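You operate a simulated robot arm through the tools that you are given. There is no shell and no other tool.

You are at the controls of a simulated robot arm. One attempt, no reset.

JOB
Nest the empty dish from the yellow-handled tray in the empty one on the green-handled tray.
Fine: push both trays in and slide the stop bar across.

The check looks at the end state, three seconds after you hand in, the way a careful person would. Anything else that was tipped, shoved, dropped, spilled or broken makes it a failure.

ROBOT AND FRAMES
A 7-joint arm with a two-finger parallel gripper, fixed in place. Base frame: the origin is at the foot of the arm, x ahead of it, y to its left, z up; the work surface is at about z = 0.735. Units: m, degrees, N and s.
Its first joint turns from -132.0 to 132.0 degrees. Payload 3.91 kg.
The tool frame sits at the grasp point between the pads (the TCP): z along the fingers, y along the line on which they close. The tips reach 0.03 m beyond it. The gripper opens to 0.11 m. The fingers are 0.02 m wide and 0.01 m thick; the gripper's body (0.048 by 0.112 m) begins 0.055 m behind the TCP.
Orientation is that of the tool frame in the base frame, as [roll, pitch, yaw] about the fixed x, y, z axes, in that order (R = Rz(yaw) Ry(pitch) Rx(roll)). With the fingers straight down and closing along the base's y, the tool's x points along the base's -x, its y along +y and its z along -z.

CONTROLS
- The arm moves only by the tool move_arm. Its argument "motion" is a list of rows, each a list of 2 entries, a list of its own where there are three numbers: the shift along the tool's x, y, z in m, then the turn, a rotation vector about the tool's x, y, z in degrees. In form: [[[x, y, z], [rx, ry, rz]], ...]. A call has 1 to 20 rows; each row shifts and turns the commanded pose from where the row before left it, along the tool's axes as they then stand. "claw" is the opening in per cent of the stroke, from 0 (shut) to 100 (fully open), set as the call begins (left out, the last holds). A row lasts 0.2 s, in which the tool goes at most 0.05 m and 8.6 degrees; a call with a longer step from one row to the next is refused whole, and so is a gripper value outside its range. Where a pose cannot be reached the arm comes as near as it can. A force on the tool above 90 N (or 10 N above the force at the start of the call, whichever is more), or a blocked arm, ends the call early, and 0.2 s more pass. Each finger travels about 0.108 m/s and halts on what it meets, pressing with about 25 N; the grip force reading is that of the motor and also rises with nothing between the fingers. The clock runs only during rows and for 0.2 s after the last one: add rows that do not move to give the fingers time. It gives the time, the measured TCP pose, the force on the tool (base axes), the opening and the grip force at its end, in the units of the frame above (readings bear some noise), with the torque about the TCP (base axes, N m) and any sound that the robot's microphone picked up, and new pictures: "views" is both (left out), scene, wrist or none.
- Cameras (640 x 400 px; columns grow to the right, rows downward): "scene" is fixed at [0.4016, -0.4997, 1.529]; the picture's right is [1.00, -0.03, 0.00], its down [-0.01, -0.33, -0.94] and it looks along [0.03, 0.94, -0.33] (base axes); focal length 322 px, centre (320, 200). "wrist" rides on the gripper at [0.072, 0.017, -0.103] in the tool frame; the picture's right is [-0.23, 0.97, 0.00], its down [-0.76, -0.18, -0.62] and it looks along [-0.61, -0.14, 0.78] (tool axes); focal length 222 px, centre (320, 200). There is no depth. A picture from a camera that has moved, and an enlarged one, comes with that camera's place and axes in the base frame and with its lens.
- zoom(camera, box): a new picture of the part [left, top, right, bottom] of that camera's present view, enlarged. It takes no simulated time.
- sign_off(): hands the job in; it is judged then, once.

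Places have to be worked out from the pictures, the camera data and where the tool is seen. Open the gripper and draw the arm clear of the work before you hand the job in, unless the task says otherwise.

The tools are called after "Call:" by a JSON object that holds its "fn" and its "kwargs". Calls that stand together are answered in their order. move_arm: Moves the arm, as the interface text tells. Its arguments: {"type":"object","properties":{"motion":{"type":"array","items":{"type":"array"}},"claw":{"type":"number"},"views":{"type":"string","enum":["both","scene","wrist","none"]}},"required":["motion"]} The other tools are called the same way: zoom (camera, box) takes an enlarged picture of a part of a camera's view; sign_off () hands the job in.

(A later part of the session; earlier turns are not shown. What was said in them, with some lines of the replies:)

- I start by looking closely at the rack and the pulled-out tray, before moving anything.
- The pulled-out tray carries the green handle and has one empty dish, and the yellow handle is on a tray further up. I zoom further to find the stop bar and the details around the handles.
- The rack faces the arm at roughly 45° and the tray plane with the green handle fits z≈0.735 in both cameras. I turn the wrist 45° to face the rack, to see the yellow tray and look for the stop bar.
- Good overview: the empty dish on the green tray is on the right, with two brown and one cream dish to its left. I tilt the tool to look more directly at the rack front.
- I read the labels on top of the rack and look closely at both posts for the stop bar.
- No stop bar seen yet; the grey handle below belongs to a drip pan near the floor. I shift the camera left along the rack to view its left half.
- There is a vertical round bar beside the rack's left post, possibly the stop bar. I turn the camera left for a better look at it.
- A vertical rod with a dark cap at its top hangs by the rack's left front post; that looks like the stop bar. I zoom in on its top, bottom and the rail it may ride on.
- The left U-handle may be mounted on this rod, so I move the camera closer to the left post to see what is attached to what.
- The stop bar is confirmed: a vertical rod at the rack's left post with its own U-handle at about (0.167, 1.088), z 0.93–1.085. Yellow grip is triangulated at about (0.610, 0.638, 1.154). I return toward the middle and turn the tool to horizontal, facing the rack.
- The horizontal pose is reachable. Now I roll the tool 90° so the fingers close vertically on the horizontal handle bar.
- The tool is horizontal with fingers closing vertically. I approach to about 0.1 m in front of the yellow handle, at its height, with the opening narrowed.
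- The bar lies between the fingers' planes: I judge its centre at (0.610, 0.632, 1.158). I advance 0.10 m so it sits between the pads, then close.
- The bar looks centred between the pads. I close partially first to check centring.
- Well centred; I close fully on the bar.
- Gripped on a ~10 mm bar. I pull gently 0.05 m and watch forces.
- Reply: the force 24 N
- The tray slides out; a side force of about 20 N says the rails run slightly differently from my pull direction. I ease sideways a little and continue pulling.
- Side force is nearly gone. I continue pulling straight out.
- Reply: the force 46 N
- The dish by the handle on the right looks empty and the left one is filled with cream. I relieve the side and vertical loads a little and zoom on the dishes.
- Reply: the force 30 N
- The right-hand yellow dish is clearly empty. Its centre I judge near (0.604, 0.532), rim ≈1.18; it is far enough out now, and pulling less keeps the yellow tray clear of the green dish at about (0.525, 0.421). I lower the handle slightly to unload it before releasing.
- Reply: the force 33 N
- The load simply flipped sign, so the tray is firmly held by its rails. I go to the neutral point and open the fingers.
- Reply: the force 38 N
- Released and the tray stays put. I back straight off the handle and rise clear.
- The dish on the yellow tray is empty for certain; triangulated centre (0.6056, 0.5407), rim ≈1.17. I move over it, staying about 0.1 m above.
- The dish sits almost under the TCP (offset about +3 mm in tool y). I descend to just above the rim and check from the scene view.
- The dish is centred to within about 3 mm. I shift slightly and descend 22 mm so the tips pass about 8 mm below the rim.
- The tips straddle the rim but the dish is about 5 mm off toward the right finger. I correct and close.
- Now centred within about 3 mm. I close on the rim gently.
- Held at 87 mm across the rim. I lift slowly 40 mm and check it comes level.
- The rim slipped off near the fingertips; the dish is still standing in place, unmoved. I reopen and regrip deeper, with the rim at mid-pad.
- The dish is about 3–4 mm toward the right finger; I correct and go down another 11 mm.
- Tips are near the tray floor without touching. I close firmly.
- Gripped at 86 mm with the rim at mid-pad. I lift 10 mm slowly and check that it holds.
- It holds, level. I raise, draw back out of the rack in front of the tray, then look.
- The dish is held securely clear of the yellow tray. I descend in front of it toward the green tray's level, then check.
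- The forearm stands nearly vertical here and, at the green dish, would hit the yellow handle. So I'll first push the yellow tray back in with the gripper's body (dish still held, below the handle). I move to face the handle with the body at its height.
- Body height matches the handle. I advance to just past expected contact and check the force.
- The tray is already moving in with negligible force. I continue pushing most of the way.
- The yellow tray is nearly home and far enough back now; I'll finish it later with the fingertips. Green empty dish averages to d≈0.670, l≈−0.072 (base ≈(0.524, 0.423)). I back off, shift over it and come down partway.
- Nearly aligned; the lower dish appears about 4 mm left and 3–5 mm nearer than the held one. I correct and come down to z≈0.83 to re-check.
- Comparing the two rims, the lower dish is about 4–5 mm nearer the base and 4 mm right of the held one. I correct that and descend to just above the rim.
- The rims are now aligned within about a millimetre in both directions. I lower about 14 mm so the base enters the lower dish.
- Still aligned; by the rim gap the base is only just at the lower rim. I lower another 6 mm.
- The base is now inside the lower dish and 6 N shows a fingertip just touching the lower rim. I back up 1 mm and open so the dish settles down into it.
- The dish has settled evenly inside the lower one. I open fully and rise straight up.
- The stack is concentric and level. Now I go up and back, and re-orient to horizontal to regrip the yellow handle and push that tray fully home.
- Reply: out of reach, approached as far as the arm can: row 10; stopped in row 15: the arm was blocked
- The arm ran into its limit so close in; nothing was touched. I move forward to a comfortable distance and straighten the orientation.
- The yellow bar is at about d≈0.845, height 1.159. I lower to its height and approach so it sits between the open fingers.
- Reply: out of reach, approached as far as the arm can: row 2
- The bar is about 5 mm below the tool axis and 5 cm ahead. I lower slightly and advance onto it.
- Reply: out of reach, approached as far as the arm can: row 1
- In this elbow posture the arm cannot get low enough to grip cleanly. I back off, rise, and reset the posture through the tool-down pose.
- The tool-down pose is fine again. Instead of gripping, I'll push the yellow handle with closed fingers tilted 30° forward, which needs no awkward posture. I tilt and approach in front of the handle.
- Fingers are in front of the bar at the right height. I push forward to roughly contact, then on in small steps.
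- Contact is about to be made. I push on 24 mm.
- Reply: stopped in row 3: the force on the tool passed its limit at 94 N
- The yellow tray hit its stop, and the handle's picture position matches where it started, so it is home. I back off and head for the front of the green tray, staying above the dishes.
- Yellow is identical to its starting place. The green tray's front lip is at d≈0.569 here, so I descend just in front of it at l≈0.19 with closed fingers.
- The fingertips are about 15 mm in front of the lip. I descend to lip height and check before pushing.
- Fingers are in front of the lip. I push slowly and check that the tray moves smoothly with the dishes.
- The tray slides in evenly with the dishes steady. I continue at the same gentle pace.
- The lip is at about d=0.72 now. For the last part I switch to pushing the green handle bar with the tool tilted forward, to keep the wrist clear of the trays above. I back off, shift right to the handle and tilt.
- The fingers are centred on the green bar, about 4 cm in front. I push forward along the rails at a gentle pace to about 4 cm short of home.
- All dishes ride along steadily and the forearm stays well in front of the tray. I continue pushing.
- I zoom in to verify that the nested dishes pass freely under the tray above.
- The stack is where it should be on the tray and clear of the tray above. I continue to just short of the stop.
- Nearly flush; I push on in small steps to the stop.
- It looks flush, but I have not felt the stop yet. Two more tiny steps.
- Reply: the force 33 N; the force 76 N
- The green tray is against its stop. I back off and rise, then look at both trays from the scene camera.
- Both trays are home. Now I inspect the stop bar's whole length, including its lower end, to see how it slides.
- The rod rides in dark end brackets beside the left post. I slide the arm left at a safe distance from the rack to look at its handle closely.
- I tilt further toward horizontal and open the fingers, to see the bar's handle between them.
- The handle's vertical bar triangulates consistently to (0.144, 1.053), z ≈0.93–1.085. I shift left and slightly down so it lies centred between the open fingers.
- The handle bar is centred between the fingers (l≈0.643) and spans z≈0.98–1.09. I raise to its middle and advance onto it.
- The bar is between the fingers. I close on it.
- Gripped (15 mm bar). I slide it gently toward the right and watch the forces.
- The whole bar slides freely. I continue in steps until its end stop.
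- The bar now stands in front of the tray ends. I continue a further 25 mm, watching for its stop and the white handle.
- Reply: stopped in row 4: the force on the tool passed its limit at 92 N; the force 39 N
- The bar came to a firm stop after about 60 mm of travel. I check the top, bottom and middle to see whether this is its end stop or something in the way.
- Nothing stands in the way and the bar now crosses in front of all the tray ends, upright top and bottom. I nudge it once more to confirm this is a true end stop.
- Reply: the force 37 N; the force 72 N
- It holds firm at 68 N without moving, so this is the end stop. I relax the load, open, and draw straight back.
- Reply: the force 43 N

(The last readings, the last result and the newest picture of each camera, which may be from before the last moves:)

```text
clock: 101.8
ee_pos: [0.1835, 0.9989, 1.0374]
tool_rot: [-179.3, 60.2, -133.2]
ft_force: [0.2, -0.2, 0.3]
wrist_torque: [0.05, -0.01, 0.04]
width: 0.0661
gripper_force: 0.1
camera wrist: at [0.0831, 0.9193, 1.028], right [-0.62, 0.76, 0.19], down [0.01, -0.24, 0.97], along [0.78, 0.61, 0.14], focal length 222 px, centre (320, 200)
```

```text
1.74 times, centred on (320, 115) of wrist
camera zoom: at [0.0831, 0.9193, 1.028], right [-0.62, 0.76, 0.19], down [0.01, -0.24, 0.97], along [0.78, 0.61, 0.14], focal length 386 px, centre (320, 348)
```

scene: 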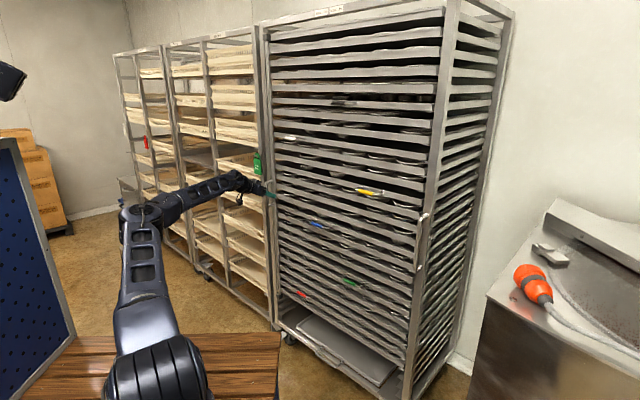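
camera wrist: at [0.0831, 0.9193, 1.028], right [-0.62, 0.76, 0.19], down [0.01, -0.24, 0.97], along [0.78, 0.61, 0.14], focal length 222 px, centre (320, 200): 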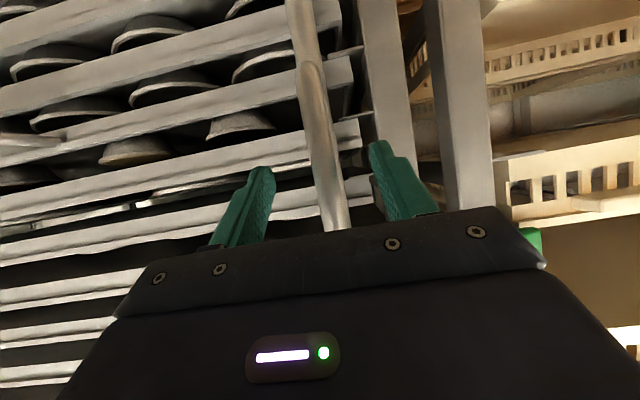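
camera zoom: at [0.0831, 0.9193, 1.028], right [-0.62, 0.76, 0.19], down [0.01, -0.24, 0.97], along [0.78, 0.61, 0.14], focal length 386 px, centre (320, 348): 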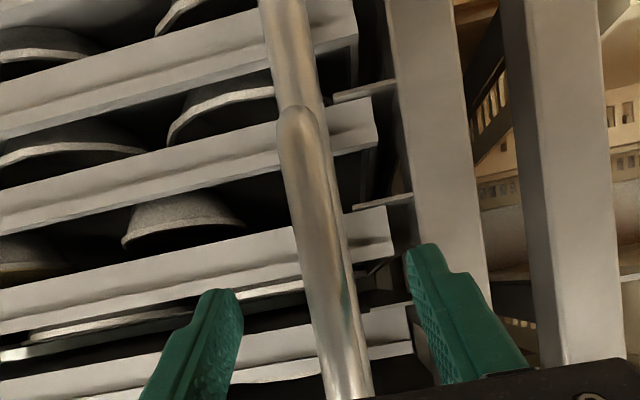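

Released, the bar stays across. I withdraw straight back from the rack.

Call:
{"fn": "move_arm", "kwargs": {"motion": [[[0.01, 0, -0.0173], [0, 0, 0]], [[0.015, 0, -0.026], [0, 0, 0]], [[0.02, 0, -0.0346], [0, 0, 0]], [[0.02, 0, -0.0346], [0, 0, 0]], [[0.02, 0, -0.0346], [0, 0, 0]], [[0, -0.04, -0.01], [0, 0, 0]], [[0, -0.04, -0.01], [0, 0, 0]], [[0, -0.04, -0.01], [0, 0, 0]], [[0, -0.04, -0.01], [0, 0, 0]]]}}

Call:
{"fn": "zoom", "kwargs": {"camera": "scene", "box": [240, 0, 460, 200]}}

Call:
{"fn": "zoom", "kwargs": {"camera": "scene", "box": [240, 170, 460, 370]}}

Call:
{"fn": "zoom", "kwargs": {"camera": "wrist", "box": [240, 0, 640, 230]}}

```text
clock: 104.0
ee_pos: [0.2579, 0.7365, 1.0362]
tool_rot: [-173.2, 60.4, -135.1]
ft_force: [-4.6, 7.0, -4.6]
wrist_torque: [-0.1, -0.44, -0.59]
width: 0.0659
gripper_force: 0.1
stopped in row 9: the arm was blocked; the commanded pose is now the measured one
camera wrist: at [0.149, 0.6688, 1.023], right [-0.53, 0.83, 0.14], down [-0.05, -0.2, 0.98], along [0.84, 0.51, 0.15], focal length 222 px, centre (320, 200)
```

scene: 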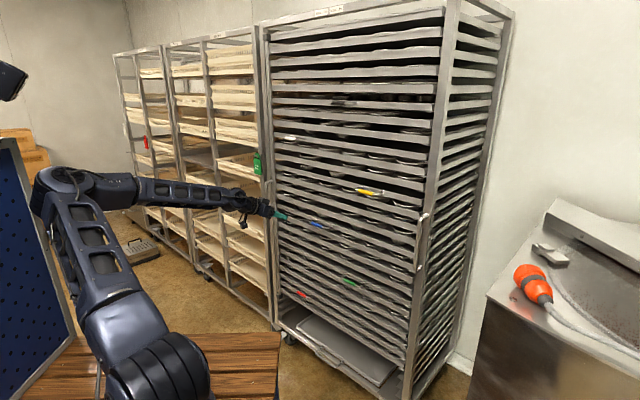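
wrist: 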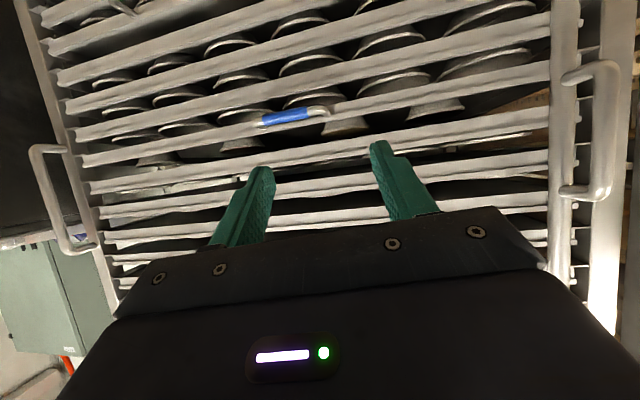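

```text
2.00 times, centred on (350, 100) of scene
camera zoom: at [0.4016, -0.4997, 1.529], right [1.0, -0.03, 0.0], down [-0.01, -0.33, -0.94], along [0.03, 0.94, -0.33], focal length 644 px, centre (260, 400)
```

zoom: 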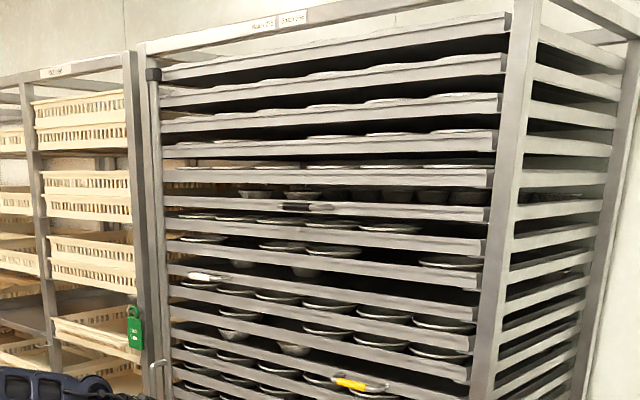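

```text
2.00 times, centred on (350, 270) of scene
camera zoom: at [0.4016, -0.4997, 1.529], right [1.0, -0.03, 0.0], down [-0.01, -0.33, -0.94], along [0.03, 0.94, -0.33], focal length 644 px, centre (260, 60)
```

zoom: 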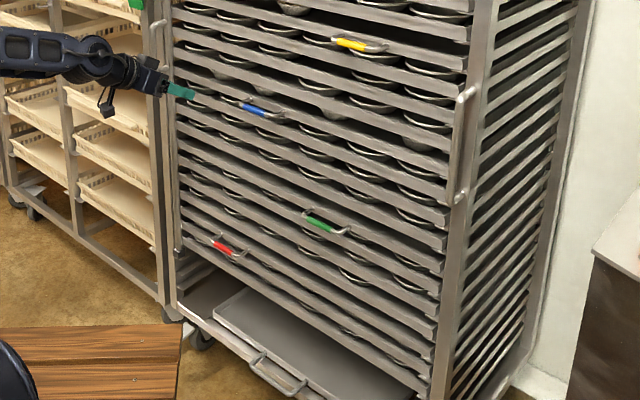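

```text
1.60 times, centred on (440, 115) of wrist
camera zoom: at [0.149, 0.6688, 1.023], right [-0.53, 0.83, 0.14], down [-0.05, -0.2, 0.98], along [0.84, 0.51, 0.15], focal length 355 px, centre (128, 336)
```

zoom: 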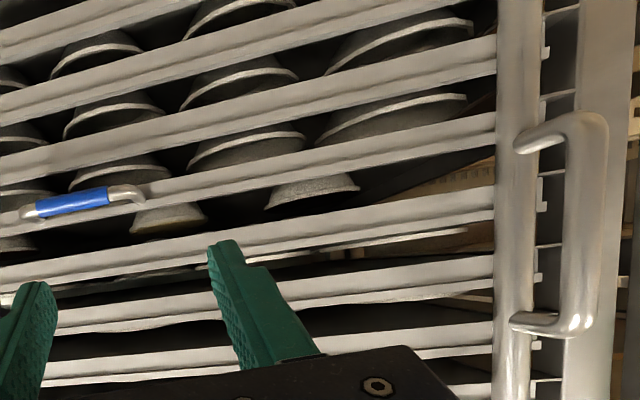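

The bar is across and both trays are in. The call ended with "blocked", so I check what the arm is near before moving on.

Call:
{"fn": "zoom", "kwargs": {"camera": "scene", "box": [0, 130, 220, 400]}}

Call:
{"fn": "zoom", "kwargs": {"camera": "scene", "box": [200, 170, 320, 240]}}

```text
1.48 times, centred on (110, 265) of scene
camera zoom: at [0.4016, -0.4997, 1.529], right [1.0, -0.03, 0.0], down [-0.01, -0.33, -0.94], along [0.03, 0.94, -0.33], focal length 477 px, centre (631, 104)
```

zoom: 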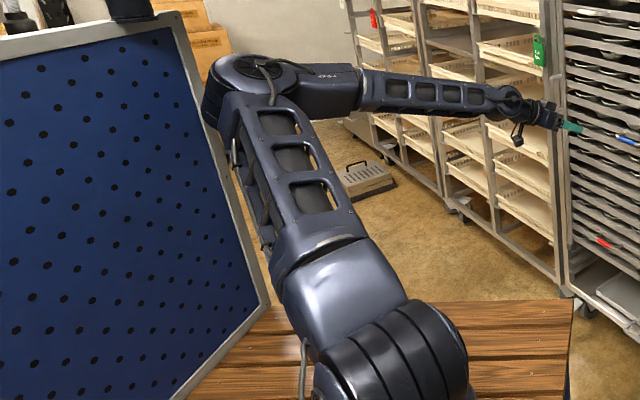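

```text
5.33 times, centred on (260, 205) of scene
camera zoom: at [0.4016, -0.4997, 1.529], right [1.0, -0.03, 0.0], down [-0.01, -0.33, -0.94], along [0.03, 0.94, -0.33], focal length 1717 px, centre (640, 173)
```

zoom: 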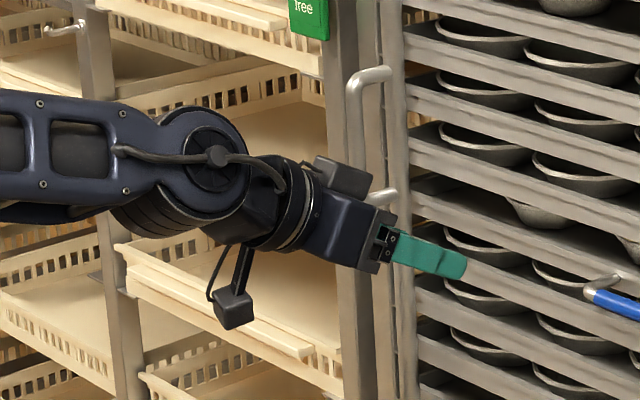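

The elbow came close to the blue board on the far left; the board itself is unmoved. I move the hand slightly forward and up so the elbow comes away from it.

Call:
{"fn": "move_arm", "kwargs": {"motion": [[[-0.02, 0, 0.0346], [0, 0, 0]], [[-0.0325, -0.02, -0.0188], [0, 0, 0]], [[-0.0325, -0.02, -0.0188], [0, 0, 0]], [[-0.0325, -0.02, -0.0188], [0, 0, 0]], [[-0.0325, -0.02, -0.0188], [0, 0, 0]]]}}

```text
clock: 105.2
ee_pos: [0.3338, 0.6957, 1.1913]
tool_rot: [-172.6, 60.5, -135.2]
ft_force: [0.4, 1.1, 0.1]
wrist_torque: [-0.05, -0.04, -0.02]
width: 0.0659
gripper_force: 0.1
camera wrist: at [0.2256, 0.6301, 1.1786], right [-0.52, 0.84, 0.14], down [-0.06, -0.2, 0.98], along [0.85, 0.5, 0.16], focal length 222 px, centre (320, 200)
```

scene: 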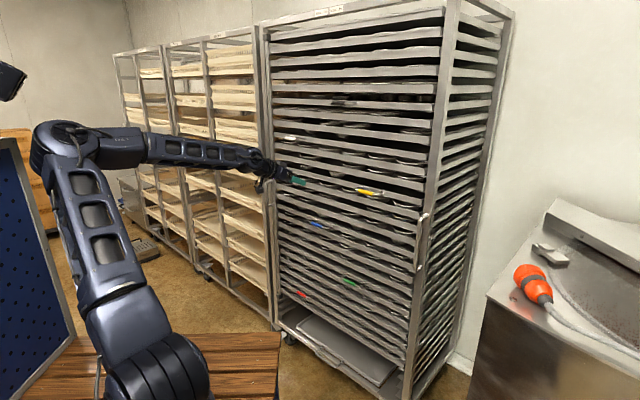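
wrist: 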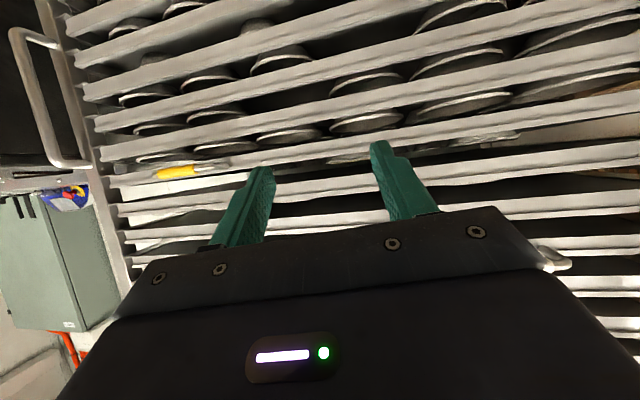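

Free again. I turn the tool down and rise to a clear parking pose in front of the rack.

Call:
{"fn": "move_arm", "kwargs": {"motion": [[[0, 0, 0], [0, 7.5, 0]], [[0, 0, 0], [0, 7.5, 0]], [[0, 0, 0], [0, 7.5, 0]], [[0, 0, 0], [0, 7.5, 0]], [[0, 0, 0], [0, 7.5, 0]], [[0, 0, 0], [0, 7.5, 0]], [[0, 0, 0], [0, 7.5, 0]], [[0, 0, 0], [0, 7.5, 0]], [[0.01, 0, -0.04], [0, 0, 0]], [[0.02, -0.02, -0.04], [0, 0, 0]], [[0.02, -0.02, -0.04], [0, 0, 0]], [[0.02, -0.02, -0.04], [0, 0, 0]], [[0.02, -0.02, -0.04], [0, 0, 0]]], "claw": 100}}

Call:
{"fn": "zoom", "kwargs": {"camera": "scene", "box": [240, 150, 460, 350]}}

Call:
{"fn": "zoom", "kwargs": {"camera": "scene", "box": [360, 240, 430, 310]}}

```text
clock: 108.0
ee_pos: [0.3076, 0.5863, 1.3962]
tool_rot: [-176.4, 0.7, -141.7]
ft_force: [0.1, 2.1, -0.1]
wrist_torque: [-0.09, -0.01, -0.03]
width: 0.1097
gripper_force: 0.1
camera wrist: at [0.2351, 0.5586, 1.4984], right [-0.43, 0.9, -0.06], down [0.68, 0.36, 0.64], along [0.6, 0.23, -0.76], focal length 222 px, centre (320, 200)
```

scene: 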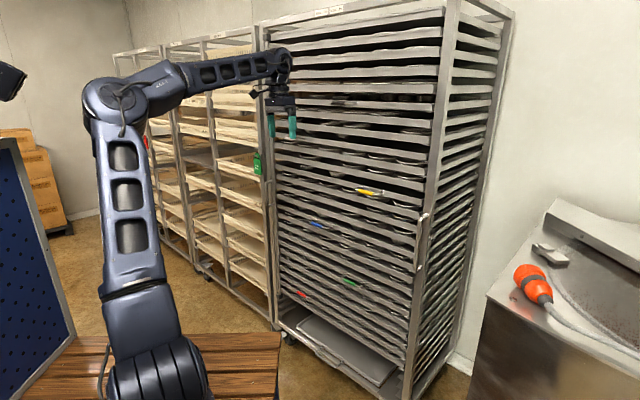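
wrist: 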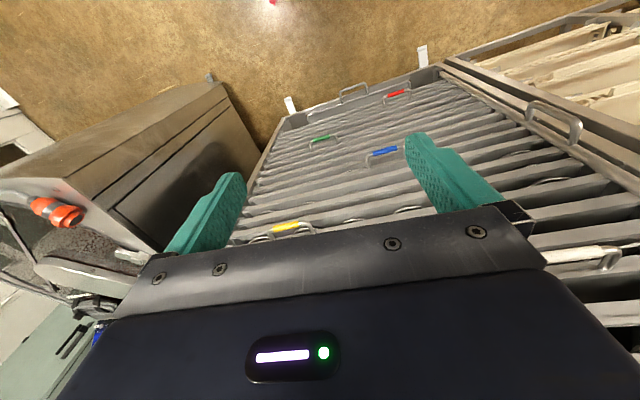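

```text
2.00 times, centred on (350, 250) of scene
camera zoom: at [0.4016, -0.4997, 1.529], right [1.0, -0.03, 0.0], down [-0.01, -0.33, -0.94], along [0.03, 0.94, -0.33], focal length 644 px, centre (260, 100)
```

zoom: 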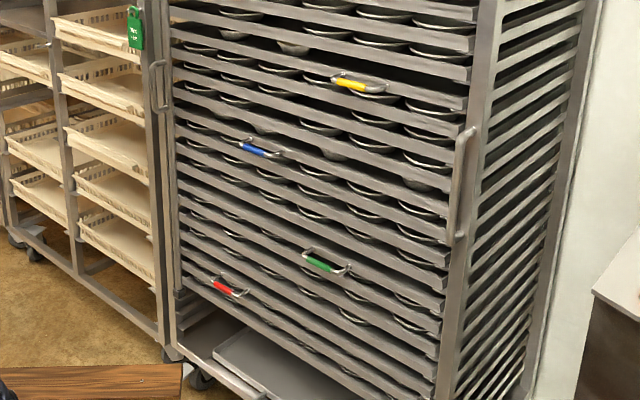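

```text
5.71 times, centred on (395, 275) of scene
camera zoom: at [0.4016, -0.4997, 1.529], right [1.0, -0.03, 0.0], down [-0.01, -0.33, -0.94], along [0.03, 0.94, -0.33], focal length 1840 px, centre (-109, -229)
```

zoom: 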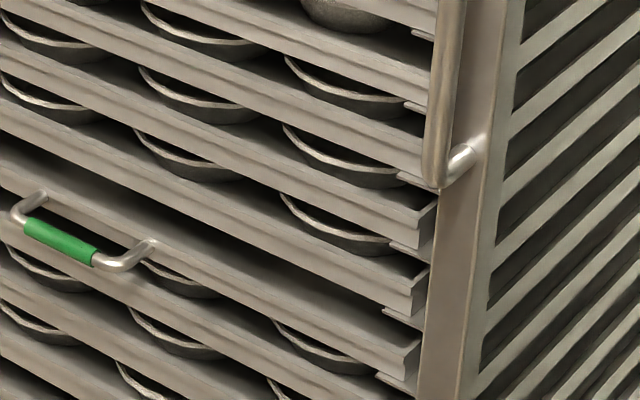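

Both trays are flush in the rack, the stop bar is at its end stop across the tray ends, the nested dishes are inside on the green tray, and the arm is open and clear. I hand the job in.

Call:
{"fn": "sign_off", "kwargs": {}}

```text
The job is handed in.
```

The empty dish from the yellow-handled tray is now nested in the empty dish on the green-handled tray. Both trays are pushed in to their stops, and the stop bar is slid across as far as it goes. The job is handed in with the gripper open and the arm clear of the rack; no result has come back yet.

- **First grip slipped:** the dish slipped out of the fingertips on the first lift, while it was still on the yellow tray. It stayed upright, and the second, deeper grip held.
- **Nested dishes:** they sat level and centred when I let go. They rode in with the green tray and were still in place shortly before it reached its stop. Once the tray was fully in, I could no longer see them.
- **Arm stopped twice:** it was blocked near the end of its reach, once mid-job and once while backing away. The second time the elbow was close to the blue board on the left. The board looks unmoved, but I can't rule out a light touch.
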